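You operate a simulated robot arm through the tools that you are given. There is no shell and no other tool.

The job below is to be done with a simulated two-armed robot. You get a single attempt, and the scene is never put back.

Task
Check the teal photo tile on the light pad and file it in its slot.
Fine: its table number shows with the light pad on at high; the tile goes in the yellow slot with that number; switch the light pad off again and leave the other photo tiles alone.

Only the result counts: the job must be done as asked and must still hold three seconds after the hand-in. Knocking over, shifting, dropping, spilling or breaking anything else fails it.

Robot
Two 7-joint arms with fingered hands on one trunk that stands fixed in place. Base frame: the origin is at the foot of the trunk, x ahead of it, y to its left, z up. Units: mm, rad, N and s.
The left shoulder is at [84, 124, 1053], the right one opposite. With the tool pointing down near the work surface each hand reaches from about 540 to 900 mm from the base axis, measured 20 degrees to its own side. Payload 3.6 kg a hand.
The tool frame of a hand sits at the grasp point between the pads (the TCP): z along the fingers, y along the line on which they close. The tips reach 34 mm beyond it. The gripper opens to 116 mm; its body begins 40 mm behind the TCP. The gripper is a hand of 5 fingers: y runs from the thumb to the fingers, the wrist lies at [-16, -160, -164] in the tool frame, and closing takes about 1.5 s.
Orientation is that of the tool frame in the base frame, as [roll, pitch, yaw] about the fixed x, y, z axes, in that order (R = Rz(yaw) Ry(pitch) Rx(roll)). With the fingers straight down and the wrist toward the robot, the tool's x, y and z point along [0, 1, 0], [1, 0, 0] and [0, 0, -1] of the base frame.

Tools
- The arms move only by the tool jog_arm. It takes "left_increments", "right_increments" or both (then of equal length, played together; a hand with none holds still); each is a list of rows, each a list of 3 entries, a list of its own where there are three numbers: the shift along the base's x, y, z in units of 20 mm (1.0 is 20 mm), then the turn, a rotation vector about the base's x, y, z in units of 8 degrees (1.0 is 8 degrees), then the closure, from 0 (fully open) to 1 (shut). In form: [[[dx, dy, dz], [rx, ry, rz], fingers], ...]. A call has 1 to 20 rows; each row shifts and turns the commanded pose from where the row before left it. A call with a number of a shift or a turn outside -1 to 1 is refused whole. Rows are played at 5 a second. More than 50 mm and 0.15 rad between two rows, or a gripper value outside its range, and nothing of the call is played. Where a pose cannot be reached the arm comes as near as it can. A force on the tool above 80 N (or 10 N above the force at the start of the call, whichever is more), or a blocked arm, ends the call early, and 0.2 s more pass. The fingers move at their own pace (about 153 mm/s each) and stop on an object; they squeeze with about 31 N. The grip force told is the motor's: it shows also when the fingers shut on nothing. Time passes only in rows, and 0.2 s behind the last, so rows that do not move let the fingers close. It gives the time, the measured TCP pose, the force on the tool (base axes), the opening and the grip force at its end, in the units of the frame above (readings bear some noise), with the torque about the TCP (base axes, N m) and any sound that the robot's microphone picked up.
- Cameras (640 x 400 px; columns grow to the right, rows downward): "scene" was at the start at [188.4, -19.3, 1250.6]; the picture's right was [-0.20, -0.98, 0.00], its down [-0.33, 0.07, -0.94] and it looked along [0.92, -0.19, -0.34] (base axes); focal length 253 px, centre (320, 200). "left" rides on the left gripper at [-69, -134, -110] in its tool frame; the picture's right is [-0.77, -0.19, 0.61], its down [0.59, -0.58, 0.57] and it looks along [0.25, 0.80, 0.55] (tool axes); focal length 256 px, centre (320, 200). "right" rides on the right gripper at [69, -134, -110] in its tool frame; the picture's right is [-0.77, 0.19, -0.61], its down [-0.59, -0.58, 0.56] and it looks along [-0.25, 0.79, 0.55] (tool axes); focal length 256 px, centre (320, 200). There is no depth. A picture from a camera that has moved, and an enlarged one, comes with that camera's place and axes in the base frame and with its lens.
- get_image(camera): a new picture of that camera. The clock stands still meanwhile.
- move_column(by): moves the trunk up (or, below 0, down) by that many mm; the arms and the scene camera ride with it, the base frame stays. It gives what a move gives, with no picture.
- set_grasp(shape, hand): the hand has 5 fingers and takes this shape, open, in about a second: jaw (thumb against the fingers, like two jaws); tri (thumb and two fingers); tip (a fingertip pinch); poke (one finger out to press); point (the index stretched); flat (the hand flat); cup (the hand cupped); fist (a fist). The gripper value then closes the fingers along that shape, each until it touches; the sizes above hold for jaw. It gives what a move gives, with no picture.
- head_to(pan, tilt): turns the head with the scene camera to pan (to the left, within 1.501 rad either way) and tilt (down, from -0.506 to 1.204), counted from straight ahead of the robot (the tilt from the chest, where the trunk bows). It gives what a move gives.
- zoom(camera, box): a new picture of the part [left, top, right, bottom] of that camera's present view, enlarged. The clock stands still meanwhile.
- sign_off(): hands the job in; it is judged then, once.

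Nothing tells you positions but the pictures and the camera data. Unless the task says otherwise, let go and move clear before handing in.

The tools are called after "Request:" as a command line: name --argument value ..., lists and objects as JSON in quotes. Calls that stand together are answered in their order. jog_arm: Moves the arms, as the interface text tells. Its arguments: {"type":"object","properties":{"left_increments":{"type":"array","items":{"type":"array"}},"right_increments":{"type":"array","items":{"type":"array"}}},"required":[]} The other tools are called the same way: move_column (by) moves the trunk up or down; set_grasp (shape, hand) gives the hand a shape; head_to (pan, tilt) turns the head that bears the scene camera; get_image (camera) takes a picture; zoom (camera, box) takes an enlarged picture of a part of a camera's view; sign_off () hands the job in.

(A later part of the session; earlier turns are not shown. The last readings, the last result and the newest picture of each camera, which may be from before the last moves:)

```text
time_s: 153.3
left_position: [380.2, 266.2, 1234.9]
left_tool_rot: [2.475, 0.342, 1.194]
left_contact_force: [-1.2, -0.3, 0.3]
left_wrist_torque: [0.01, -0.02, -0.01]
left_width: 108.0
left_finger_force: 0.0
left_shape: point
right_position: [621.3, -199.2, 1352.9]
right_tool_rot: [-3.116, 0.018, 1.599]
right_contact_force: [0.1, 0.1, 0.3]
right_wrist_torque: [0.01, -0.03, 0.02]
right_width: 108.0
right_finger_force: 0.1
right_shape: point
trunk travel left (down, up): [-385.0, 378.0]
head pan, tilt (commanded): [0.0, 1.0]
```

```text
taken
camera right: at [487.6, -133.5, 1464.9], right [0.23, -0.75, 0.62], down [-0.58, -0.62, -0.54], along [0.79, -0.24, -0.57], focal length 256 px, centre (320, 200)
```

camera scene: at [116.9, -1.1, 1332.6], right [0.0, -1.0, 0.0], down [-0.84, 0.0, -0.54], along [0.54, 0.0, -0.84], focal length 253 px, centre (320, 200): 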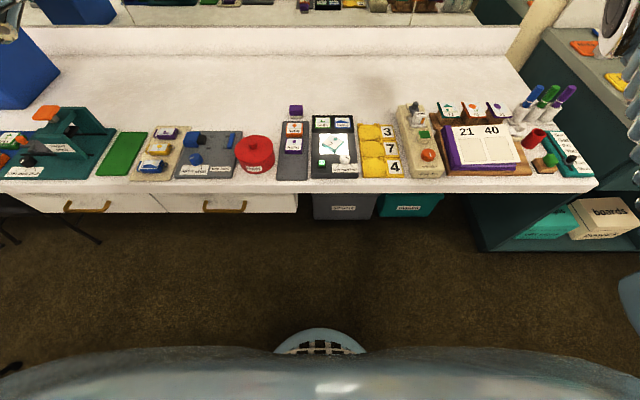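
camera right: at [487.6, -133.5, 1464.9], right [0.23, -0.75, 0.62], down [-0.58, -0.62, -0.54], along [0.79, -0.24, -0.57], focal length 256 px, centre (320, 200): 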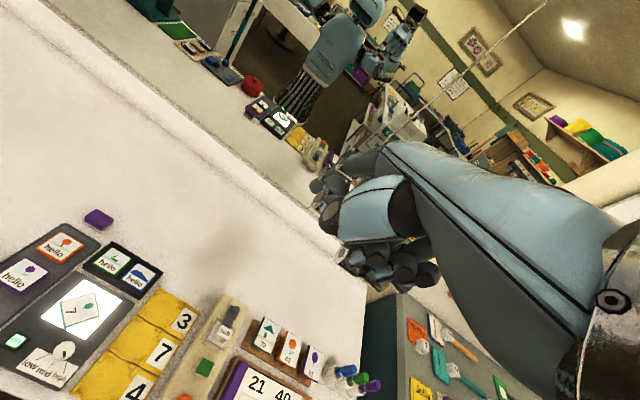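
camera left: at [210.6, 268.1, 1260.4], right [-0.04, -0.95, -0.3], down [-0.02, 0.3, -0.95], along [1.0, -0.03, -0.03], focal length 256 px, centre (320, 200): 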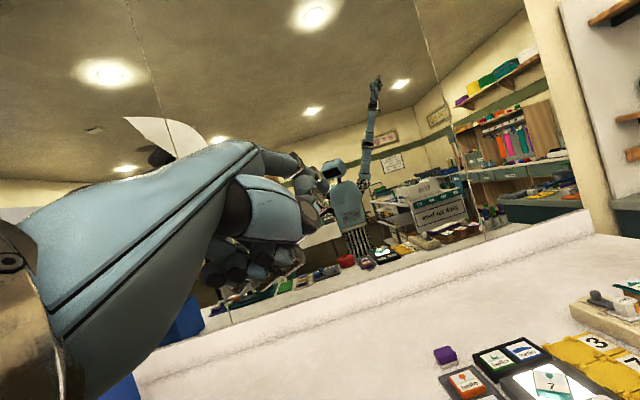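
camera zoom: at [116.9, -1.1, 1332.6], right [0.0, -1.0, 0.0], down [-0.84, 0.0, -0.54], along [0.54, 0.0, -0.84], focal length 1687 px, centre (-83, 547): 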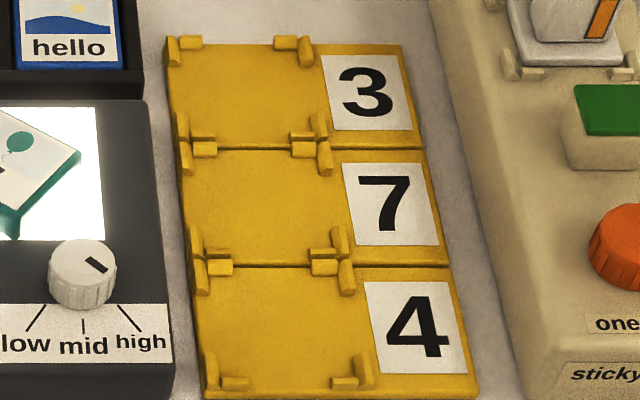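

Slot 7's interior is about 55 mm square centred at (648.5, -153.5), and the tile (48 mm) lies centred at (648.6, -38) turned 35° clockwise. I'll bring the left hand to its ±45° hover position beside the tile's left face.

Request:
jog_arm --left_increments '[[[0.78, -0.63, -0.5], [0.621, 0.54, -0.396], 0], [[0.78, -0.63, -0.9], [0.621, 0.54, -0.396], 0], [[0.78, -0.63, -0.9], [0.621, 0.54, -0.396], 0], [[0.78, -0.63, -0.9], [0.621, 0.54, -0.396], 0], [[0.78, -0.63, -0.9], [0.621, 0.54, -0.396], 0], [[0.78, -0.63, -0.9], [0.621, 0.54, -0.396], 0], [[0.78, -0.63, -0.9], [0.621, 0.54, -0.396], 0], [[0.78, -0.63, -0.9], [0.621, 0.54, -0.396], 0], [[0.78, -0.63, -0.9], [0.621, 0.54, -0.396], 0], [[0.78, -0.63, -0.9], [0.621, 0.54, -0.396], 0], [[0, 0, 0], [0, 0, 0], 0]]'

Request:
get_image --camera "scene"

```text
time_s: 155.7
left_position: [522.2, 150.6, 1066.5]
left_tool_rot: [-2.706, 0.0, 0.784]
left_contact_force: [0.1, -1.3, -0.1]
left_wrist_torque: [0.05, 0.0, 0.01]
left_width: 108.1
left_finger_force: 0.0
left_shape: point
left hand out of reach, approached as far as the arm can: row 10
right_position: [618.5, -203.1, 1353.1]
right_tool_rot: [-3.113, 0.02, 1.598]
right_contact_force: [-0.2, -0.3, 0.1]
right_wrist_torque: [0.02, -0.05, -0.01]
right_width: 108.0
right_finger_force: 0.0
right_shape: point
trunk travel left (down, up): [-385.0, 378.0]
head pan, tilt (commanded): [0.0, 1.0]
```

```text
taken
camera scene: at [115.5, -1.6, 1332.7], right [0.0, -1.0, 0.0], down [-0.84, 0.0, -0.54], along [0.54, 0.0, -0.84], focal length 253 px, centre (320, 200)
```

scene: 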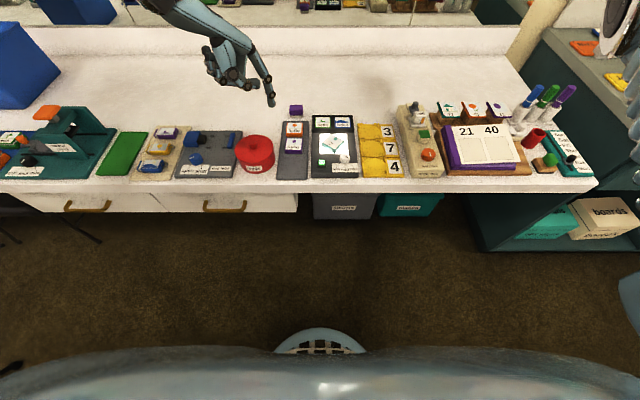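

A reach warning came up for the left arm even though it's close in, so its elbow may have ended up in an odd posture. I'll check it in the mirror.

Request:
head_to --pan 0.0 --tilt 0.1

Request:
zoom --camera "scene" --box '[240, 130, 420, 290]'

Request:
get_image --camera "scene"

```text
time_s: 156.9
left_position: [524.6, 150.7, 1065.0]
left_tool_rot: [-2.708, 0.001, 0.783]
left_contact_force: [0.1, 0.2, 0.1]
left_wrist_torque: [-0.04, -0.01, 0.04]
left_width: 108.1
left_finger_force: 0.0
left_shape: point
right_position: [620.7, -198.9, 1351.0]
right_tool_rot: [-3.113, 0.017, 1.6]
right_contact_force: [-0.1, 0.3, 0.8]
right_wrist_torque: [0.0, 0.0, 0.01]
right_width: 107.9
right_finger_force: 0.1
right_shape: point
trunk travel left (down, up): [-385.0, 378.0]
head pan, tilt (commanded): [0.0, 0.099]
```

```text
2.50 times, centred on (330, 210) of scene
camera zoom: at [139.5, -1.3, 1410.6], right [0.0, -1.0, 0.0], down [-0.1, 0.0, -0.99], along [0.99, 0.0, -0.1], focal length 633 px, centre (295, 175)
```

zoom: 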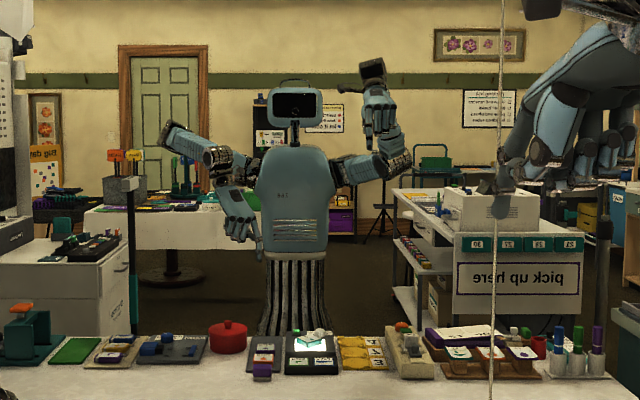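

```text
taken
camera scene: at [139.5, -1.3, 1410.6], right [0.0, -1.0, 0.0], down [-0.1, 0.0, -0.99], along [0.99, 0.0, -0.1], focal length 253 px, centre (320, 200)
```

scene: 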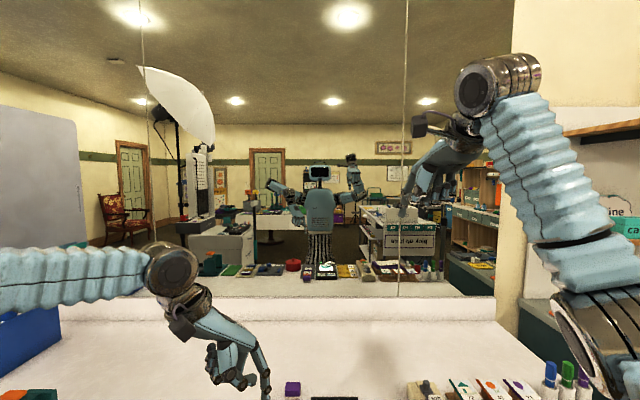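

The left elbow is flared out to the side but usable. I'll continue in small checked steps.

Request:
jog_arm --left_increments '[[[0.5, -0.4, -0.5], [0, 0, 0], 0], [[0.7, -0.5, -0.7], [0, 0, 0], 0], [[0.7, -0.5, -0.7], [0, 0, 0], 0]]'

```text
time_s: 157.7
left_position: [519.7, 152.5, 1042.9]
left_tool_rot: [-2.706, 0.003, 0.785]
left_contact_force: [-0.2, -0.2, -0.1]
left_wrist_torque: [-0.03, -0.01, -0.02]
left_width: 108.1
left_finger_force: 0.0
left_shape: point
left hand out of reach, approached as far as the arm can: row 1, 2, 3
right_position: [620.9, -200.6, 1351.9]
right_tool_rot: [-3.114, 0.018, 1.599]
right_contact_force: [-0.4, -0.6, -0.1]
right_wrist_torque: [-0.01, -0.01, 0.0]
right_width: 108.1
right_finger_force: 0.2
right_shape: point
trunk travel left (down, up): [-385.0, 378.0]
head pan, tilt (commanded): [0.0, 0.099]
```

Request:
jog_arm --left_increments '[[[0, 0, 0.3], [0, 0, 0.8], 0], [[0, 0, 0.3], [0, 0, 0.8], 0], [[0, 0, 0.3], [0, 0, 0.8], 0], [[0, 0, 0.3], [0, 0, 0.8], 0], [[0, 0, 0.3], [0, 0, 0.8], 0], [[0, 0, 0.3], [0, 0, 0.8], 0], [[0, 0, 0], [0, 0, 0.8], 0]]'

Request:
jog_arm --left_increments '[[[0.5, 0, 0], [0, 0, 0], 0], [[0.7, 0, 0], [0, 0, 0], 0], [[0.7, 0, 0], [0, 0, 0], 0]]'

Request:
zoom --camera "scene" --box '[240, 130, 420, 290]'

```text
time_s: 159.3
left_position: [521.8, 152.6, 1079.4]
left_tool_rot: [-2.707, 0.003, 1.569]
left_contact_force: [0.6, 0.1, 0.0]
left_wrist_torque: [-0.01, 0.03, -0.04]
left_width: 107.9
left_finger_force: 0.1
left_shape: point
right_position: [620.9, -200.6, 1350.9]
right_tool_rot: [-3.113, 0.019, 1.599]
right_contact_force: [0.8, 0.2, -0.3]
right_wrist_torque: [0.01, 0.0, -0.01]
right_width: 108.0
right_finger_force: 0.1
right_shape: point
trunk travel left (down, up): [-385.0, 378.0]
head pan, tilt (commanded): [0.0, 0.099]
```

```text
time_s: 160.1
left_position: [521.2, 152.4, 1080.0]
left_tool_rot: [-2.706, 0.002, 1.566]
left_contact_force: [0.6, 0.5, 0.3]
left_wrist_torque: [-0.01, 0.02, 0.02]
left_width: 108.2
left_finger_force: 0.0
left_shape: point
left hand out of reach, approached as far as the arm can: row 1, 2, 3
right_position: [621.2, -199.6, 1351.3]
right_tool_rot: [-3.111, 0.02, 1.599]
right_contact_force: [-0.2, -0.7, 0.7]
right_wrist_torque: [0.01, -0.01, -0.02]
right_width: 108.0
right_finger_force: 0.1
right_shape: point
trunk travel left (down, up): [-385.0, 378.0]
head pan, tilt (commanded): [0.0, 0.099]
```

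```text
2.50 times, centred on (330, 210) of scene
camera zoom: at [139.5, -1.3, 1410.7], right [0.0, -1.0, 0.0], down [-0.1, 0.0, -0.99], along [0.99, 0.0, -0.1], focal length 633 px, centre (295, 175)
```

zoom: 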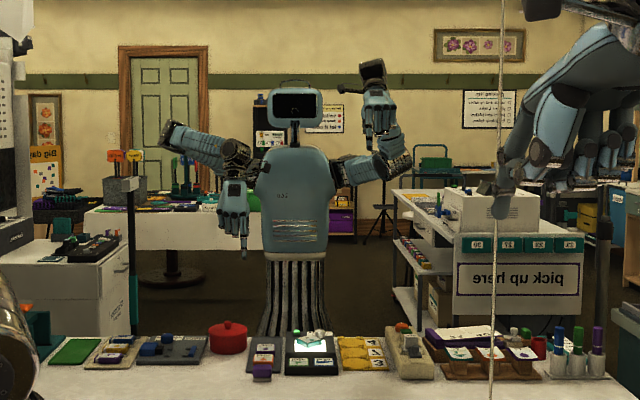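

Request:
jog_arm --left_increments '[[[0, 0.8, 0.2], [0, 0, 0], 0], [[0, 0.9, 0.2], [0, 0, 0], 0], [[0, 0.9, 0.2], [0, 0, 0], 0], [[0, 0.9, 0.2], [0, 0, 0], 0], [[0, 0.9, 0], [0, 0, 0], 0], [[0, 0.9, 0], [0, 0, 0], 0]]'

Request:
jog_arm --left_increments '[[[0.5, 0.3, 0], [0, 0, 0], 0], [[0.7, 0.3, 0], [0, 0, 0], 0], [[0.7, 0.3, 0], [0, 0, 0], 0], [[0.7, 0.3, 0], [0, 0, 0], 0]]'

Request:
zoom --camera "scene" --box '[240, 130, 420, 290]'

```text
time_s: 161.5
left_position: [521.0, 256.7, 1097.6]
left_tool_rot: [-2.705, 0.003, 1.567]
left_contact_force: [-0.1, 0.1, -0.2]
left_wrist_torque: [-0.03, 0.02, 0.0]
left_width: 108.1
left_finger_force: 0.1
left_shape: point
right_position: [621.1, -201.3, 1350.9]
right_tool_rot: [-3.113, 0.022, 1.599]
right_contact_force: [-0.9, 0.0, -0.3]
right_wrist_torque: [-0.02, 0.01, -0.01]
right_width: 107.8
right_finger_force: 0.0
right_shape: point
trunk travel left (down, up): [-385.0, 378.0]
head pan, tilt (commanded): [0.0, 0.099]
```

```text
time_s: 162.5
left_position: [572.5, 281.5, 1097.0]
left_tool_rot: [-2.703, 0.003, 1.566]
left_contact_force: [0.9, -0.6, -0.1]
left_wrist_torque: [-0.01, 0.0, 0.02]
left_width: 108.1
left_finger_force: 0.1
left_shape: point
right_position: [622.0, -199.3, 1351.8]
right_tool_rot: [-3.111, 0.02, 1.6]
right_contact_force: [-0.1, -0.2, -0.2]
right_wrist_torque: [-0.02, -0.01, 0.01]
right_width: 107.9
right_finger_force: 0.0
right_shape: point
trunk travel left (down, up): [-385.0, 378.0]
head pan, tilt (commanded): [0.0, 0.099]
```

```text
2.50 times, centred on (330, 210) of scene
camera zoom: at [139.9, -1.4, 1410.6], right [0.0, -1.0, 0.0], down [-0.1, 0.0, -0.99], along [0.99, 0.0, -0.1], focal length 633 px, centre (295, 175)
```

zoom: 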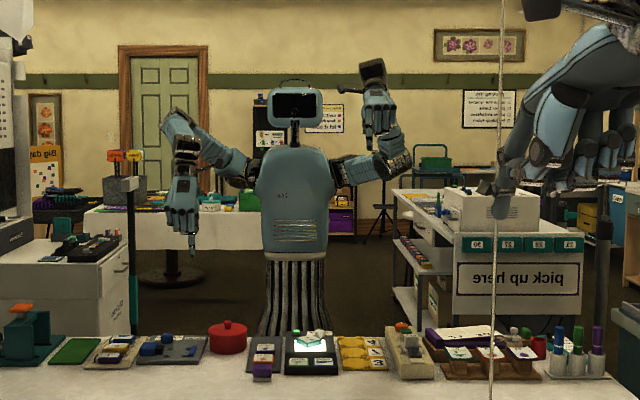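

Forward motion works again from further left. To drop that elbow I'll mirror what freed the right arm: extend the left arm up and out to the side, then sweep it in and down.

Request:
jog_arm --left_increments '[[[0.1, 0.35, 0.8], [0, -0.7, 0], 0], [[0.1, 0.35, 0.95], [0, -0.7, 0], 0], [[0.1, 0.35, 0.95], [0, -0.7, 0], 0], [[0.1, 0.35, 0.95], [0, -0.7, 0], 0], [[0.1, 0.35, 0.95], [0, -0.7, 0], 0], [[0.1, 0.35, 0.95], [0, -0.7, 0], 0], [[0.1, 0.35, 0.95], [0, -0.7, 0], 0], [[0.1, 0.35, 0.95], [0, -0.7, 0], 0], [[0.1, 0.35, 0.95], [0, -0.7, 0], 0], [[0.1, 0.35, 0.95], [0, -0.7, 0], 0]]'

Request:
jog_arm --left_increments '[[[0.1, 0.35, 0.8], [0, -0.7, 0], 0], [[0.1, 0.35, 0.95], [0, -0.7, 0], 0], [[0.1, 0.35, 0.95], [0, -0.7, 0], 0], [[0.1, 0.35, 0.95], [0, -0.7, 0], 0], [[0.1, 0.35, 0.95], [0, 0, 0], 0], [[0.1, 0.35, 0.95], [0, 0, 0], 0], [[0.1, 0.35, 0.95], [0, 0, 0], 0], [[0.1, 0.35, 0.95], [0, 0, 0], 0]]'

Request:
zoom --camera "scene" --box '[240, 110, 420, 270]'

```text
time_s: 164.7
left_position: [591.8, 351.3, 1282.3]
left_tool_rot: [2.601, -0.002, 1.569]
left_contact_force: [-0.3, 0.2, 0.1]
left_wrist_torque: [0.02, 0.03, 0.0]
left_width: 107.7
left_finger_force: 0.1
left_shape: point
right_position: [620.8, -200.2, 1351.6]
right_tool_rot: [-3.113, 0.021, 1.599]
right_contact_force: [0.8, 0.9, 0.0]
right_wrist_torque: [0.01, -0.05, -0.01]
right_width: 108.0
right_finger_force: 0.1
right_shape: point
trunk travel left (down, up): [-385.0, 378.0]
head pan, tilt (commanded): [0.0, 0.099]
```

```text
time_s: 166.5
left_position: [607.2, 408.6, 1432.4]
left_tool_rot: [2.209, -0.005, 1.567]
left_contact_force: [0.2, 0.8, 0.1]
left_wrist_torque: [0.03, 0.0, 0.03]
left_width: 108.2
left_finger_force: 0.1
left_shape: point
right_position: [621.1, -201.1, 1351.6]
right_tool_rot: [-3.113, 0.019, 1.599]
right_contact_force: [0.1, -0.4, 0.0]
right_wrist_torque: [-0.01, 0.01, -0.03]
right_width: 107.9
right_finger_force: 0.0
right_shape: point
trunk travel left (down, up): [-385.0, 378.0]
head pan, tilt (commanded): [0.0, 0.099]
```

```text
2.50 times, centred on (330, 190) of scene
camera zoom: at [139.3, -1.4, 1410.7], right [0.0, -1.0, 0.0], down [-0.1, 0.0, -0.99], along [0.99, 0.0, -0.1], focal length 633 px, centre (295, 225)
```

zoom: 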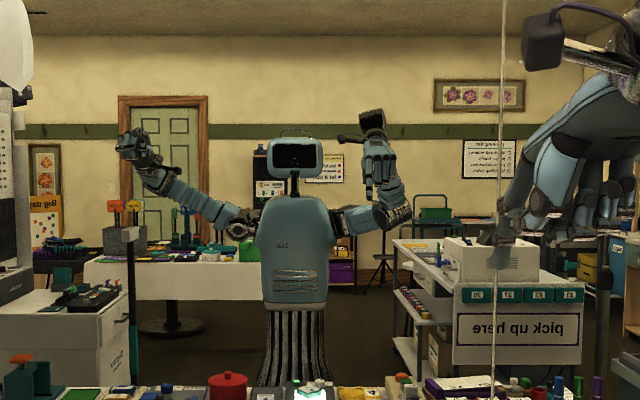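

Request:
jog_arm --left_increments '[[[0.3, 0.3, 0.6], [0, 0, 0], 0], [[0.4, 0.4, 0.8], [0, 0, 0], 0], [[0.4, 0.4, 0.8], [0, 0, 0], 0], [[0.4, 0.4, 0.8], [0, 0, 0], 0], [[0.4, 0.4, 0.8], [0, 0, 0], 0], [[0.4, 0.4, 0.8], [0, 0, 0], 0], [[0.4, 0.4, 0.8], [0, 0, 0], 0]]'

Request:
zoom --camera "scene" --box '[240, 90, 420, 250]'

```text
time_s: 168.1
left_position: [662.2, 460.6, 1538.5]
left_tool_rot: [2.21, -0.004, 1.567]
left_contact_force: [0.5, 0.2, -0.6]
left_wrist_torque: [0.04, -0.01, 0.01]
left_width: 107.9
left_finger_force: 0.1
left_shape: point
right_position: [622.1, -200.6, 1350.7]
right_tool_rot: [-3.112, 0.017, 1.599]
right_contact_force: [0.1, 0.5, 0.6]
right_wrist_torque: [0.01, 0.0, -0.04]
right_width: 108.2
right_finger_force: 0.1
right_shape: point
trunk travel left (down, up): [-385.0, 378.0]
head pan, tilt (commanded): [0.0, 0.099]
```

```text
2.50 times, centred on (330, 170) of scene
camera zoom: at [140.1, -1.4, 1410.6], right [0.0, -1.0, 0.0], down [-0.1, 0.0, -0.99], along [0.99, 0.0, -0.1], focal length 633 px, centre (295, 275)
```

zoom: 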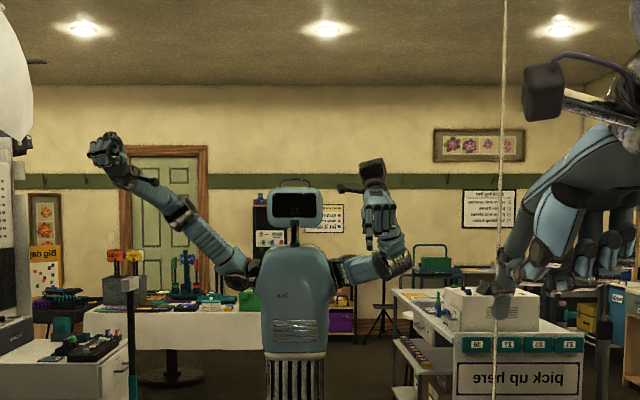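

The left arm is nearly straight now. I'll sweep it inward and down, turning the hand back down as I did with the right.

Request:
jog_arm --left_increments '[[[0.1, -0.8, -0.4], [0, 0.4, 0], 0], [[0.1, -0.9, -0.5], [0, 0.5, 0], 0], [[0.1, -0.9, -0.5], [0, 0.5, 0], 0], [[0.1, -0.9, -0.5], [0, 0.5, 0], 0], [[0.1, -0.9, -0.5], [0, 0.5, 0], 0], [[0.1, -0.9, -0.5], [0, 0.5, 0], 0], [[0.1, -0.9, -0.5], [0, 0.5, 0], 0], [[0.1, -0.9, -0.5], [0, 0.5, 0], 0]]'

Request:
zoom --camera "scene" --box '[240, 90, 420, 250]'

```text
time_s: 169.9
left_position: [652.9, 381.2, 1445.0]
left_tool_rot: [2.753, -0.003, 1.557]
left_contact_force: [-0.6, -0.3, 0.4]
left_wrist_torque: [-0.02, 0.02, 0.0]
left_width: 108.0
left_finger_force: 0.1
left_shape: point
left hand out of reach, approached as far as the arm can: row 5, 6, 7, 8
right_position: [620.7, -200.6, 1351.2]
right_tool_rot: [-3.113, 0.019, 1.597]
right_contact_force: [-0.3, 0.4, 0.4]
right_wrist_torque: [-0.01, 0.01, 0.0]
right_width: 108.1
right_finger_force: 0.1
right_shape: point
trunk travel left (down, up): [-385.0, 378.0]
head pan, tilt (commanded): [0.0, 0.099]
```

```text
2.50 times, centred on (330, 170) of scene
camera zoom: at [139.3, -1.1, 1410.7], right [0.0, -1.0, 0.0], down [-0.1, 0.0, -0.99], along [0.99, 0.0, -0.1], focal length 633 px, centre (295, 275)
```

zoom: 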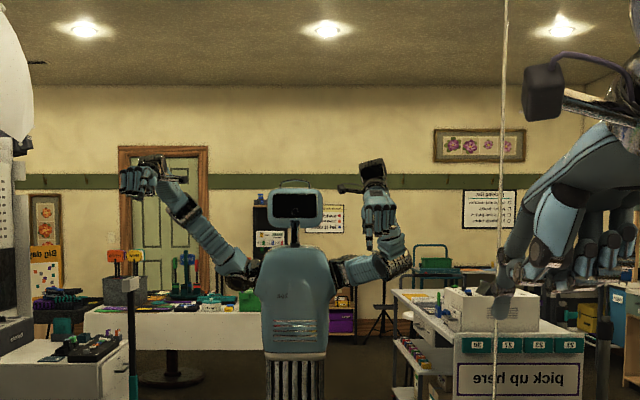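

Request:
jog_arm --left_increments '[[[0.1, -0.6, -0.7], [0, 0.2, 0], 0], [[0.1, -0.7, -0.8], [0, 0.3, 0], 0], [[0.1, -0.7, -0.8], [0, 0.4, 0], 0], [[0.1, -0.7, -0.8], [0, 0.4, 0], 0], [[0.1, -0.5, -0.8], [0, 0.5, 0], 0], [[0.1, -0.5, -0.8], [0, 0.5, 0], 0]]'

Request:
zoom --camera "scene" --box '[240, 90, 420, 250]'

```text
time_s: 171.3
left_position: [639.8, 393.1, 1334.0]
left_tool_rot: [3.076, -0.001, 1.561]
left_contact_force: [0.3, -0.5, -0.5]
left_wrist_torque: [0.01, -0.01, 0.03]
left_width: 107.9
left_finger_force: 0.0
left_shape: point
left hand out of reach, approached as far as the arm can: row 1, 2, 3, 4, 5, 6
right_position: [621.2, -199.7, 1351.7]
right_tool_rot: [-3.112, 0.02, 1.597]
right_contact_force: [-0.1, -0.6, -0.6]
right_wrist_torque: [0.0, 0.05, 0.01]
right_width: 108.1
right_finger_force: 0.0
right_shape: point
trunk travel left (down, up): [-385.0, 378.0]
head pan, tilt (commanded): [0.0, 0.099]
```

```text
2.50 times, centred on (330, 170) of scene
camera zoom: at [139.7, -0.9, 1410.7], right [0.0, -1.0, 0.0], down [-0.1, 0.0, -0.99], along [0.99, 0.0, -0.1], focal length 633 px, centre (295, 275)
```

zoom: 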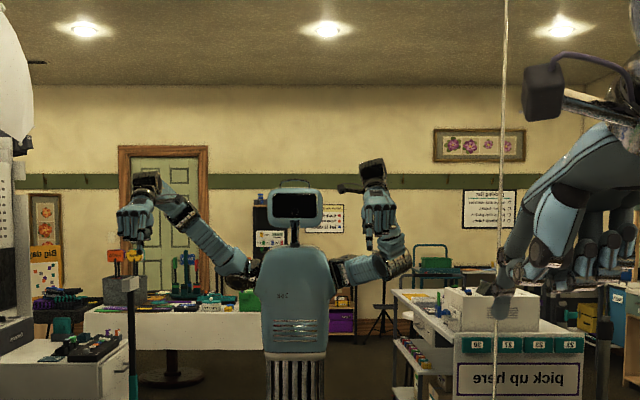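

The left arm is stuck at a joint limit in this posture, but the right arm is healthy, so I'll finish with the right hand alone. The idea: slide the tile to overhang the pad's right edge so the thumb can dip beside it and grip squarely, then carry it into slot 7. First, I'll bring the right hand in poke shape above the tile.

Request:
set_grasp --shape "poke" --hand "right"

Request:
jog_arm --right_increments '[[[0, 0.3, -0.8], [0.07, -0.09, -0.1], 0], [[0, 0.3, -0.95], [0.07, -0.09, -0.1], 0], [[0, 0.3, -0.95], [0, 0, 0], 0], [[0, 0.3, -0.95], [0, 0, 0], 0], [[0, 0.3, -0.95], [0, 0, 0], 0], [[0, 0.3, -0.95], [0, 0, 0], 0], [[0, 0.3, -0.95], [0, 0, 0], 0], [[0, 0.3, -0.95], [0, 0, 0], 0], [[0, 0.3, -0.95], [0, 0, 0], 0], [[0, 0.3, -0.95], [0, 0, 0], 0], [[0, 0.3, -0.95], [0, 0, 0], 0], [[0, 0.3, -0.95], [0, 0, 0], 0]]'

Request:
head_to --pan 0.0 --tilt 1.0

Request:
get_image --camera "scene"

```text
time_s: 172.2
left_position: [639.7, 391.7, 1334.3]
left_tool_rot: [3.074, 0.0, 1.56]
left_contact_force: [-0.3, 0.5, -0.2]
left_wrist_torque: [-0.01, 0.0, -0.02]
left_width: 108.2
left_finger_force: 0.0
left_shape: point
right_position: [621.4, -199.4, 1352.0]
right_tool_rot: [-3.113, 0.018, 1.6]
right_contact_force: [0.0, -0.2, 0.2]
right_wrist_torque: [-0.02, 0.04, 0.01]
right_width: 0.1
right_finger_force: 0.0
right_shape: poke
trunk travel left (down, up): [-385.0, 378.0]
head pan, tilt (commanded): [0.0, 0.099]
```

```text
time_s: 174.8
left_position: [639.8, 391.9, 1334.9]
left_tool_rot: [3.077, 0.001, 1.563]
left_contact_force: [0.3, 0.0, -0.2]
left_wrist_torque: [-0.01, -0.02, -0.01]
left_width: 107.9
left_finger_force: 0.2
left_shape: point
right_position: [620.9, -125.9, 1127.5]
right_tool_rot: [-3.139, 0.001, 1.569]
right_contact_force: [0.2, -0.1, 0.4]
right_wrist_torque: [-0.03, 0.0, 0.0]
right_width: 0.0
right_finger_force: 0.0
right_shape: poke
trunk travel left (down, up): [-385.0, 378.0]
head pan, tilt (commanded): [0.0, 0.099]
```

```text
time_s: 176.0
left_position: [639.8, 392.9, 1334.4]
left_tool_rot: [3.075, 0.0, 1.559]
left_contact_force: [0.5, -0.3, -0.3]
left_wrist_torque: [-0.01, -0.02, 0.0]
left_width: 108.1
left_finger_force: 0.1
left_shape: point
right_position: [620.6, -125.5, 1125.8]
right_tool_rot: [-3.136, 0.001, 1.57]
right_contact_force: [-0.4, 0.7, 0.0]
right_wrist_torque: [-0.04, 0.01, -0.01]
right_width: 0.0
right_finger_force: 0.2
right_shape: poke
trunk travel left (down, up): [-385.0, 378.0]
head pan, tilt (commanded): [0.0, 1.0]
```

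```text
taken
camera scene: at [117.1, -1.1, 1332.6], right [0.0, -1.0, 0.0], down [-0.84, 0.0, -0.54], along [0.54, 0.0, -0.84], focal length 253 px, centre (320, 200)
```

scene: 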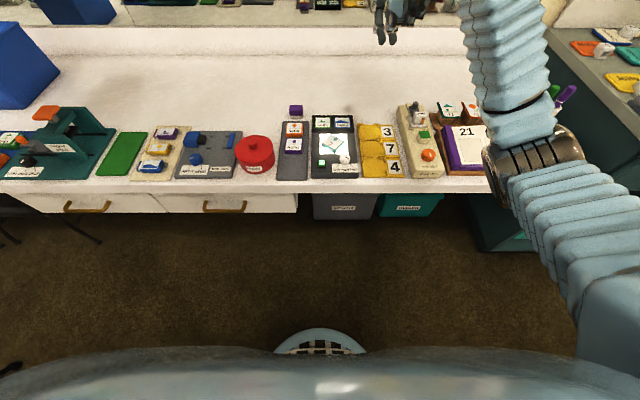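

The right arm tracks perfectly. I'll move it over the tile and down to just above it.

Request:
jog_arm --right_increments '[[[0.12, 0.34, -0.9], [0, 0, 0], 0], [[0.12, 0.34, -0.95], [0, 0, 0], 0], [[0.12, 0.34, -0.95], [0, 0, 0], 0], [[0.12, 0.34, -0.95], [0, 0, 0], 0], [[0.12, 0.34, -0.95], [0, 0, 0], 0], [[0.12, 0.34, -0.95], [0, 0, 0], 0], [[0.12, 0.34, -0.95], [0, 0, 0], 0], [[0.12, 0.34, -0.95], [0, 0, 0], 0], [[0.12, 0.34, -0.95], [0, 0, 0], 0], [[0.12, 0.34, -0.95], [0, 0, 0], 0], [[0.12, 0.34, -0.95], [0, 0, 0], 0], [[0.12, 0.34, -0.95], [0, 0, 0], 0], [[0.12, 0.34, -0.95], [0, 0, 0], 0], [[0, 0, 0], [0, 0, 0], 0]]'

Request:
zoom --camera "right" --box '[170, 130, 410, 340]'

Request:
zoom --camera "scene" --box '[290, 90, 410, 190]'

```text
time_s: 179.0
left_position: [638.5, 391.3, 1335.4]
left_tool_rot: [3.076, 0.0, 1.56]
left_contact_force: [-0.1, 0.7, -0.1]
left_wrist_torque: [0.02, 0.06, -0.04]
left_width: 108.1
left_finger_force: 0.0
left_shape: point
right_position: [651.8, -38.3, 881.5]
right_tool_rot: [-3.139, 0.001, 1.571]
right_contact_force: [0.4, 0.1, -1.1]
right_wrist_torque: [-0.03, 0.0, 0.02]
right_width: 0.1
right_finger_force: 0.1
right_shape: poke
trunk travel left (down, up): [-385.0, 378.0]
head pan, tilt (commanded): [0.0, 1.0]
```

```text
1.90 times, centred on (290, 235) of right
camera zoom: at [517.7, 30.7, 991.4], right [0.19, -0.77, 0.61], down [-0.58, -0.59, -0.56], along [0.79, -0.25, -0.56], focal length 488 px, centre (377, 133)
```

zoom: 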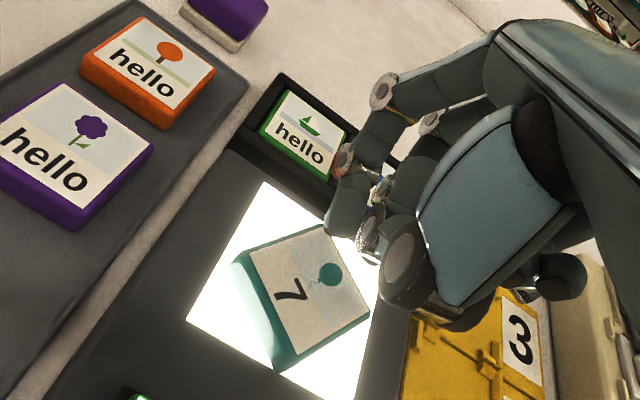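

```text
4.00 times, centred on (350, 140) of scene
camera zoom: at [117.0, -1.1, 1332.6], right [0.0, -1.0, 0.0], down [-0.84, 0.0, -0.54], along [0.54, 0.0, -0.84], focal length 1012 px, centre (200, 440)
```

zoom: 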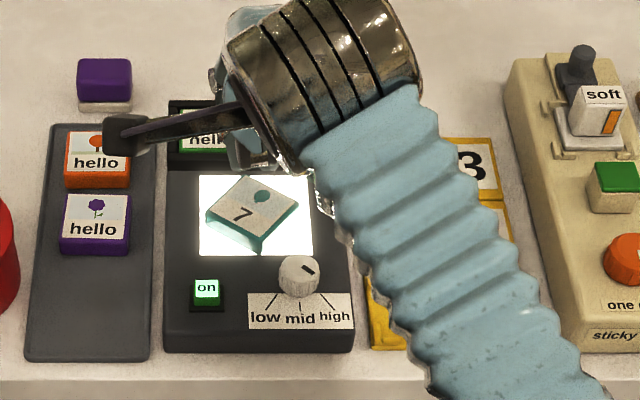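

I'll press lightly on the tile top and drag it toward the pad's right edge.

Request:
jog_arm --right_increments '[[[0, 0, -0.8], [0, 0, 0], 0], [[0, 0, -0.7], [0, 0, 0], 0], [[0, 0, -0.15], [0, 0, 0], 0], [[0, 0, 0], [0, 0, 0], 0]]'

Request:
jog_arm --right_increments '[[[0, 0, -0.12], [0, 0, 0], 0], [[0, 0, 0], [0, 0, 0], 0]]'

Request:
jog_arm --right_increments '[[[0, 0, -0.1], [0, 0, 0], 0], [[0, 0, 0], [0, 0, 0], 0]]'

```text
time_s: 180.0
left_position: [636.2, 390.6, 1336.7]
left_tool_rot: [3.073, 0.0, 1.561]
left_contact_force: [0.6, 0.2, 0.4]
left_wrist_torque: [0.01, 0.0, 0.04]
left_width: 108.0
left_finger_force: 0.0
left_shape: point
right_position: [653.0, -36.4, 854.8]
right_tool_rot: [3.13, -0.002, 1.574]
right_contact_force: [6.0, -3.2, 32.5]
right_wrist_torque: [-0.06, -0.16, -0.02]
right_width: 0.0
right_finger_force: 0.1
right_shape: poke
trunk travel left (down, up): [-385.0, 378.0]
head pan, tilt (commanded): [0.0, 1.0]
```

```text
time_s: 180.6
left_position: [634.4, 391.6, 1338.5]
left_tool_rot: [3.071, -0.001, 1.561]
left_contact_force: [0.1, -0.2, -0.2]
left_wrist_torque: [-0.03, 0.03, 0.01]
left_width: 108.1
left_finger_force: 0.0
left_shape: point
right_position: [653.1, -35.5, 852.9]
right_tool_rot: [3.127, -0.003, 1.573]
right_contact_force: [2.6, -6.7, 41.2]
right_wrist_torque: [-0.28, -0.03, -0.02]
right_width: 0.0
right_finger_force: 0.1
right_shape: poke
trunk travel left (down, up): [-385.0, 378.0]
head pan, tilt (commanded): [0.0, 1.0]
```

```text
time_s: 181.2
left_position: [633.0, 391.3, 1338.6]
left_tool_rot: [3.071, 0.0, 1.561]
left_contact_force: [-0.5, -0.1, -0.6]
left_wrist_torque: [0.01, -0.01, 0.0]
left_width: 108.0
left_finger_force: 0.0
left_shape: point
right_position: [652.3, -35.9, 853.6]
right_tool_rot: [3.123, -0.003, 1.574]
right_contact_force: [-2.5, -9.7, 47.7]
right_wrist_torque: [-0.41, 0.16, -0.06]
right_width: 0.0
right_finger_force: 0.0
right_shape: poke
trunk travel left (down, up): [-385.0, 378.0]
head pan, tilt (commanded): [0.0, 1.0]
```

The tile's top is higher than I'd estimated (the screen is at about z = 809), so I'm pressing harder than intended. I'll ease off to a light press and then drag.

Request:
jog_arm --right_increments '[[[0, 0, 0.25], [0, 0, 0], 0], [[0, 0, 0], [0, 0, 0], 0]]'

Request:
zoom --camera "right" --box '[170, 130, 410, 340]'

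```text
time_s: 181.8
left_position: [635.1, 391.5, 1335.9]
left_tool_rot: [3.072, -0.001, 1.563]
left_contact_force: [-0.1, -0.1, -0.4]
left_wrist_torque: [-0.02, 0.0, 0.02]
left_width: 108.0
left_finger_force: 0.1
left_shape: point
right_position: [652.0, -36.3, 854.0]
right_tool_rot: [3.131, -0.003, 1.573]
right_contact_force: [5.3, -9.2, 35.1]
right_wrist_torque: [-0.33, -0.13, 0.03]
right_width: 0.0
right_finger_force: 0.0
right_shape: poke
trunk travel left (down, up): [-385.0, 378.0]
head pan, tilt (commanded): [0.0, 1.0]
```

```text
1.90 times, centred on (290, 235) of right
camera zoom: at [516.4, 31.4, 962.7], right [0.18, -0.77, 0.61], down [-0.57, -0.59, -0.57], along [0.8, -0.24, -0.55], focal length 488 px, centre (377, 133)
```

zoom: 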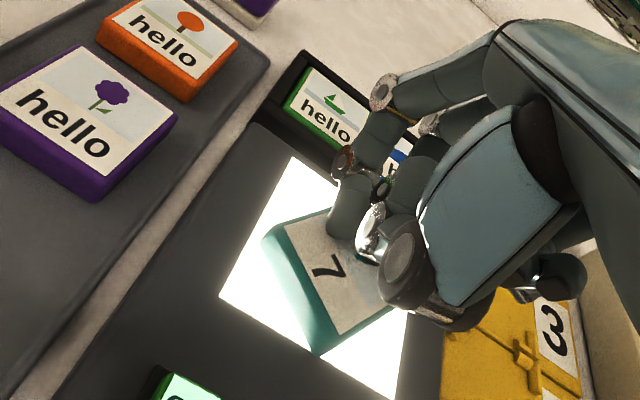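

Request:
jog_arm --right_increments '[[[0, 0, 0.15], [0, 0, 0], 0], [[0, -0.12, 0], [0, 0, 0], 0], [[0, -0.15, 0], [0, 0, 0], 0], [[0, -0.15, 0], [0, 0, 0], 0], [[0, -0.15, 0], [0, 0, 0], 0], [[0, -0.15, 0], [0, 0, 0], 0], [[0, 0, 0], [0, 0, 0], 0]]'

Request:
zoom --camera "right" --box '[170, 130, 410, 340]'

Request:
zoom --camera "scene" --box '[290, 90, 410, 190]'

```text
time_s: 183.4
left_position: [637.5, 392.6, 1337.0]
left_tool_rot: [3.072, 0.0, 1.561]
left_contact_force: [-0.6, 0.1, 0.0]
left_wrist_torque: [0.0, 0.04, 0.0]
left_width: 108.0
left_finger_force: 0.1
left_shape: point
right_position: [652.3, -50.8, 854.0]
right_tool_rot: [3.138, 0.001, 1.572]
right_contact_force: [-1.3, 6.8, 23.7]
right_wrist_torque: [0.22, 0.13, -0.01]
right_width: 0.0
right_finger_force: 0.1
right_shape: poke
trunk travel left (down, up): [-385.0, 378.0]
head pan, tilt (commanded): [0.0, 1.0]
```

```text
1.90 times, centred on (290, 235) of right
camera zoom: at [516.6, 17.4, 963.7], right [0.18, -0.77, 0.61], down [-0.57, -0.59, -0.57], along [0.8, -0.25, -0.55], focal length 488 px, centre (377, 133)
```

zoom: 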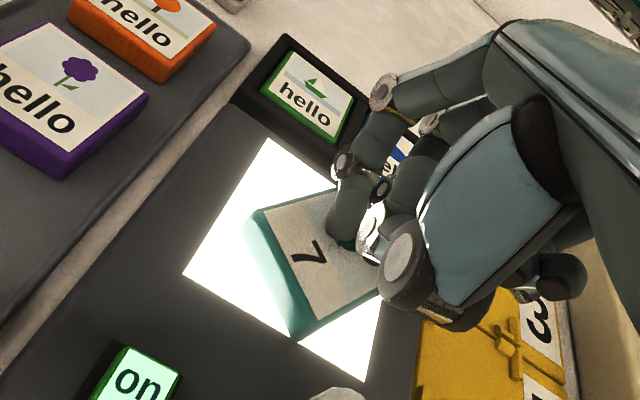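

```text
4.00 times, centred on (350, 140) of scene
camera zoom: at [114.3, 0.1, 1332.9], right [0.0, -1.0, 0.0], down [-0.84, 0.0, -0.54], along [0.54, 0.0, -0.84], focal length 1012 px, centre (200, 440)
```

zoom: 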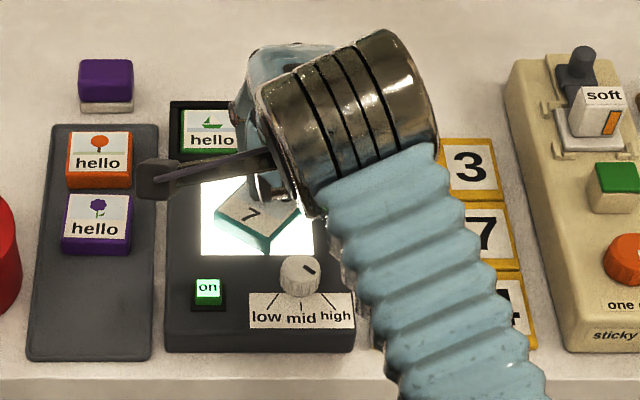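

Dragging from above mostly slips. I'll lift off and instead nudge the tile by its faces with the straight index finger, so I'll switch to the point shape with the +45° yaw and downward tilt.

Request:
jog_arm --right_increments '[[[0, 0, 0.5], [0, 0, 0], 0], [[0, 0, 0.9], [0, 0, 0], 0], [[0, 0, 0.9], [0, 0, 0], 0], [[0, 0, 0.9], [0, 0, 0], 0]]'

Request:
set_grasp --shape "point" --hand "right"

Request:
jog_arm --right_increments '[[[-0.4, -0.2, 0.4], [0, 0, 0.8], 0], [[-0.5, -0.2, 0.3], [0, 0, 0.8], 0], [[-0.5, -0.2, 0], [0, 0, 0.8], 0], [[-0.5, -0.2, 0], [0, 0, 0.8], 0], [[-0.5, -0.2, 0], [0, 0, 0.8], 0], [[-0.5, -0.2, 0], [0, 0, 0.8], 0], [[-0.5, -0.2, 0], [0, 0, 0.825], 0], [[-0.3, 0, 0], [-0.55, 0.55, 0], 0], [[0, 0, 0], [-0.55, 0.55, 0], 0], [[0, 0, 0], [-0.55, 0.55, 0], 0], [[0, 0, 0], [-0.56, 0.56, 0], 0], [[0, 0, 0], [0, 0, 0], 0]]'

Request:
zoom --camera "scene" --box '[290, 80, 410, 190]'

Request:
get_image --camera "right"

```text
time_s: 184.4
left_position: [639.7, 392.1, 1334.4]
left_tool_rot: [3.074, -0.001, 1.56]
left_contact_force: [-0.7, 0.2, -0.8]
left_wrist_torque: [-0.01, 0.0, -0.04]
left_width: 107.8
left_finger_force: 0.1
left_shape: point
right_position: [653.5, -54.0, 916.1]
right_tool_rot: [-3.137, 0.002, 1.57]
right_contact_force: [-0.7, -0.6, 0.0]
right_wrist_torque: [-0.02, 0.0, -0.03]
right_width: 0.0
right_finger_force: 0.0
right_shape: poke
trunk travel left (down, up): [-385.0, 378.0]
head pan, tilt (commanded): [0.0, 1.0]
```

```text
time_s: 185.3
left_position: [640.7, 391.8, 1334.3]
left_tool_rot: [3.075, 0.003, 1.561]
left_contact_force: [0.1, 0.5, 0.0]
left_wrist_torque: [-0.06, 0.0, -0.03]
left_width: 107.8
left_finger_force: 0.1
left_shape: point
right_position: [653.9, -52.6, 915.0]
right_tool_rot: [-3.138, 0.003, 1.57]
right_contact_force: [0.6, -0.9, -0.4]
right_wrist_torque: [0.02, 0.0, -0.02]
right_width: 107.9
right_finger_force: 0.0
right_shape: point
trunk travel left (down, up): [-385.0, 378.0]
head pan, tilt (commanded): [0.0, 1.0]
```

```text
time_s: 187.9
left_position: [638.4, 391.6, 1335.3]
left_tool_rot: [3.074, -0.001, 1.56]
left_contact_force: [-0.6, 0.0, 0.0]
left_wrist_torque: [0.04, 0.01, 0.01]
left_width: 108.2
left_finger_force: 0.0
left_shape: point
right_position: [578.4, -81.5, 928.9]
right_tool_rot: [-2.698, 0.001, 2.357]
right_contact_force: [0.9, -0.4, -0.3]
right_wrist_torque: [-0.02, 0.02, 0.01]
right_width: 108.2
right_finger_force: 0.0
right_shape: point
trunk travel left (down, up): [-385.0, 378.0]
head pan, tilt (commanded): [0.0, 1.0]
```

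```text
3.64 times, centred on (350, 135) of scene
camera zoom: at [116.8, -1.5, 1332.5], right [0.0, -1.0, 0.0], down [-0.84, 0.0, -0.54], along [0.54, 0.0, -0.84], focal length 920 px, centre (211, 436)
```

zoom: 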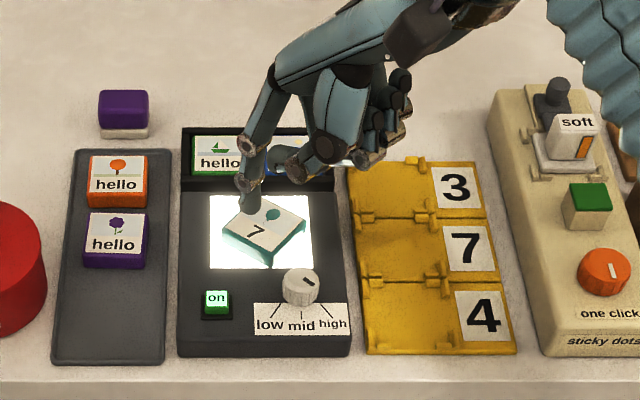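

```text
taken
camera right: at [476.4, -85.5, 1085.8], right [0.85, -0.24, 0.47], down [-0.12, -0.96, -0.27], along [0.52, 0.17, -0.84], focal length 256 px, centre (320, 200)
```

right: 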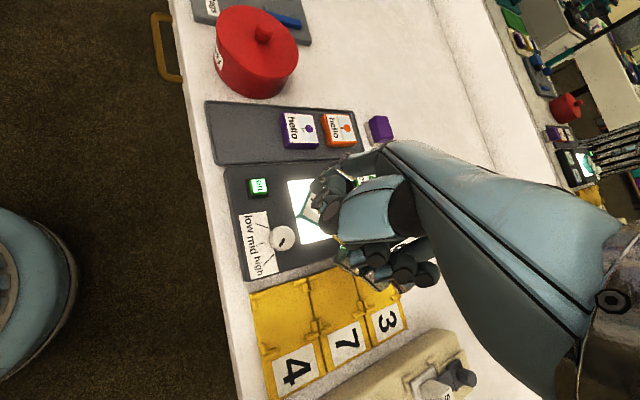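

This posture works and leaves the tile visible. I'll measure the tile's current pose.

Request:
zoom --camera "scene" --box '[315, 125, 365, 165]'

```text
10.00 times, centred on (340, 145) of scene
camera zoom: at [116.8, -1.5, 1332.5], right [0.0, -1.0, 0.0], down [-0.84, 0.0, -0.54], along [0.54, 0.0, -0.84], focal length 2531 px, centre (120, 750)
```

zoom: 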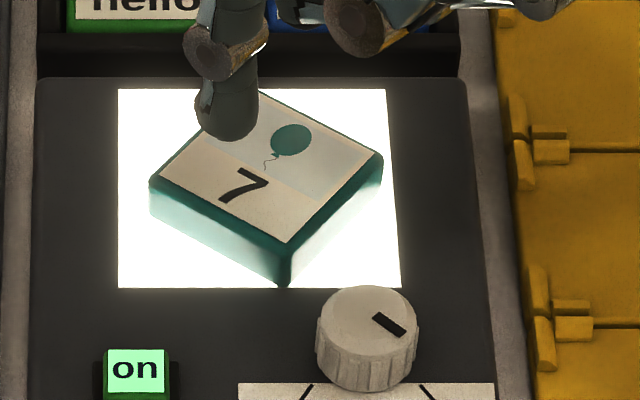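

The tile is centred at about (641, -43), turned 39°, and about 45 mm square. I'll lower the finger behind its near face and push it along that face's normal by about 18 mm first.

Request:
jog_arm --right_increments '[[[0.2, 0.49, 0], [0, 0, 0], 0], [[0, 0, -0.9], [0, 0, 0], 0], [[0, 0, -0.9], [0, 0, 0], 0], [[0, 0, -0.8], [0, 0, 0], 0], [[0, 0, -0.2], [0, 0, 0], 0], [[0, 0, 0], [0, 0, 0], 0]]'

Request:
zoom --camera "scene" --box '[315, 125, 365, 165]'

Request:
zoom --camera "right" --box '[230, 120, 400, 280]'

```text
time_s: 189.3
left_position: [639.6, 391.7, 1336.0]
left_tool_rot: [3.074, -0.001, 1.562]
left_contact_force: [0.2, 0.6, -0.3]
left_wrist_torque: [0.0, -0.01, 0.0]
left_width: 108.0
left_finger_force: 0.0
left_shape: point
right_position: [581.9, -72.7, 873.1]
right_tool_rot: [-2.703, -0.001, 2.356]
right_contact_force: [-0.6, 1.0, -0.7]
right_wrist_torque: [0.02, -0.02, 0.01]
right_width: 107.8
right_finger_force: 0.0
right_shape: point
trunk travel left (down, up): [-385.0, 378.0]
head pan, tilt (commanded): [0.0, 1.0]
```

```text
10.00 times, centred on (340, 145) of scene
camera zoom: at [117.1, -1.1, 1332.5], right [0.0, -1.0, 0.0], down [-0.84, 0.0, -0.54], along [0.54, 0.0, -0.84], focal length 2531 px, centre (120, 750)
```

zoom: 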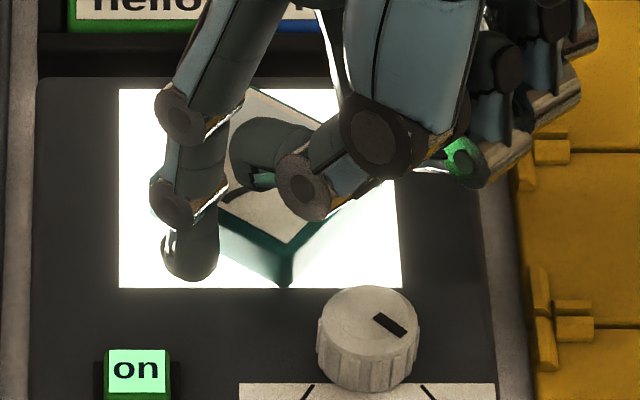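

```text
2.50 times, centred on (315, 200) of right
camera zoom: at [480.1, -77.3, 1029.3], right [0.85, -0.24, 0.47], down [-0.12, -0.96, -0.27], along [0.52, 0.17, -0.84], focal length 640 px, centre (332, 200)
```

zoom: 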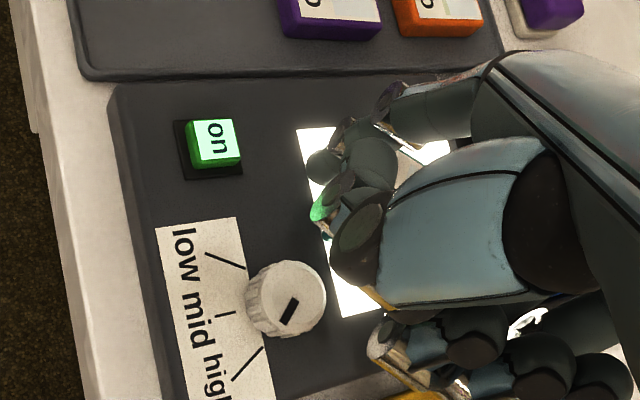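

The finger is in place behind the near face. I'll push along the face's normal.

Request:
jog_arm --right_increments '[[[0.155, -0.127, 0], [0, 0, 0], 0], [[0.155, -0.127, 0], [0, 0, 0], 0], [[0.155, -0.127, 0], [0, 0, 0], 0], [[0.155, -0.127, 0], [0, 0, 0], 0], [[0.155, -0.127, 0], [0, 0, 0], 0], [[0, 0, 0], [0, 0, 0], 0]]'

Request:
zoom --camera "scene" --box '[315, 125, 365, 165]'

```text
time_s: 190.7
left_position: [639.8, 391.8, 1334.8]
left_tool_rot: [3.074, 0.001, 1.56]
left_contact_force: [-0.7, 0.1, 0.1]
left_wrist_torque: [-0.03, 0.0, -0.02]
left_width: 108.0
left_finger_force: 0.0
left_shape: point
right_position: [599.2, -84.1, 872.3]
right_tool_rot: [-2.701, 0.0, 2.355]
right_contact_force: [0.5, 0.1, 0.4]
right_wrist_torque: [0.0, 0.01, 0.05]
right_width: 108.1
right_finger_force: 0.0
right_shape: point
trunk travel left (down, up): [-385.0, 378.0]
head pan, tilt (commanded): [0.0, 1.0]
```

```text
10.00 times, centred on (340, 145) of scene
camera zoom: at [117.0, -1.1, 1332.5], right [0.0, -1.0, 0.0], down [-0.84, 0.0, -0.54], along [0.54, 0.0, -0.84], focal length 2531 px, centre (120, 750)
```

zoom: 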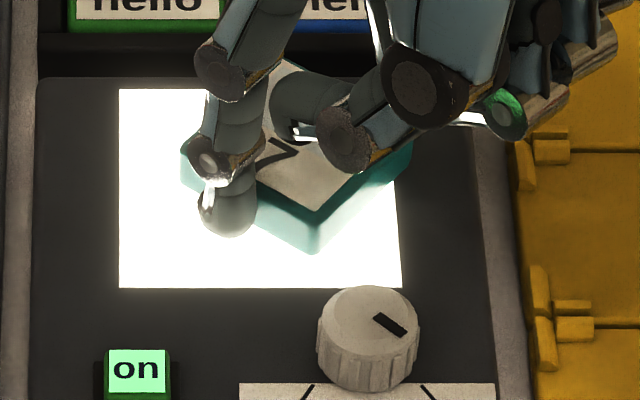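

Good, the tile moved about 13 mm along its normal. One more small push, then I'll lift and move the finger to the left face.

Request:
jog_arm --right_increments '[[[0.155, -0.127, 0], [0, 0, 0], 0], [[0, 0, 0], [0, 0, 0], 0], [[-0.3, 0.25, 0], [0, 0, 0], 0], [[0, 0, 0.9], [0, 0, 0], 0], [[0, 0, 0.9], [0, 0, 0], 0], [[0, 0, 0.5], [0, 0, 0], 0], [[0.5, 0.5, 0], [0, 0, 0], 0], [[0.9, 0.5, 0], [0, 0, 0], 0], [[0.9, 0.2, 0], [0, 0, 0], 0], [[0.4, 0, 0], [0, 0, 0], 0], [[0, 0, 0], [0, 0, 0], 0]]'

Request:
zoom --camera "scene" --box '[315, 120, 375, 168]'

Request:
zoom --camera "right" --box '[230, 120, 400, 280]'

```text
time_s: 193.1
left_position: [640.5, 391.7, 1334.1]
left_tool_rot: [3.076, 0.0, 1.562]
left_contact_force: [0.8, -0.3, 0.6]
left_wrist_torque: [0.03, -0.02, 0.01]
left_width: 108.0
left_finger_force: 0.0
left_shape: point
right_position: [649.9, -57.8, 918.8]
right_tool_rot: [-2.701, 0.0, 2.355]
right_contact_force: [-0.7, -0.7, 1.0]
right_wrist_torque: [-0.02, 0.02, -0.01]
right_width: 107.9
right_finger_force: 0.1
right_shape: point
trunk travel left (down, up): [-385.0, 378.0]
head pan, tilt (commanded): [0.0, 1.0]
```

```text
8.33 times, centred on (345, 144) of scene
camera zoom: at [117.1, -1.0, 1332.5], right [0.0, -1.0, 0.0], down [-0.84, 0.0, -0.54], along [0.54, 0.0, -0.84], focal length 2109 px, centre (112, 667)
```

zoom: 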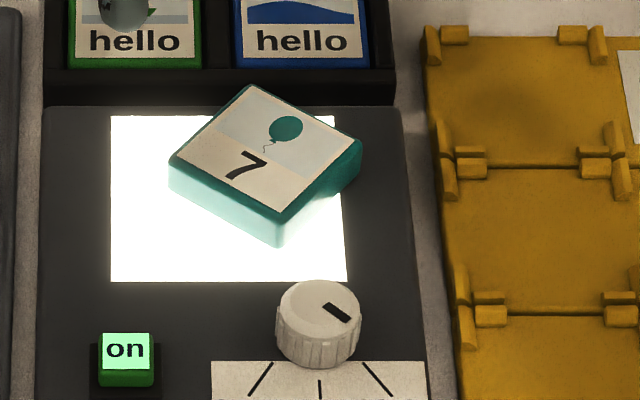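

```text
2.50 times, centred on (315, 200) of right
camera zoom: at [546.9, -61.8, 1075.0], right [0.85, -0.24, 0.47], down [-0.12, -0.96, -0.27], along [0.52, 0.17, -0.84], focal length 640 px, centre (332, 200)
```

zoom: 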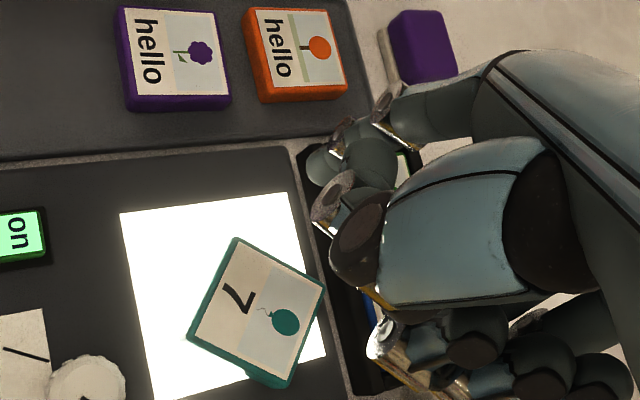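

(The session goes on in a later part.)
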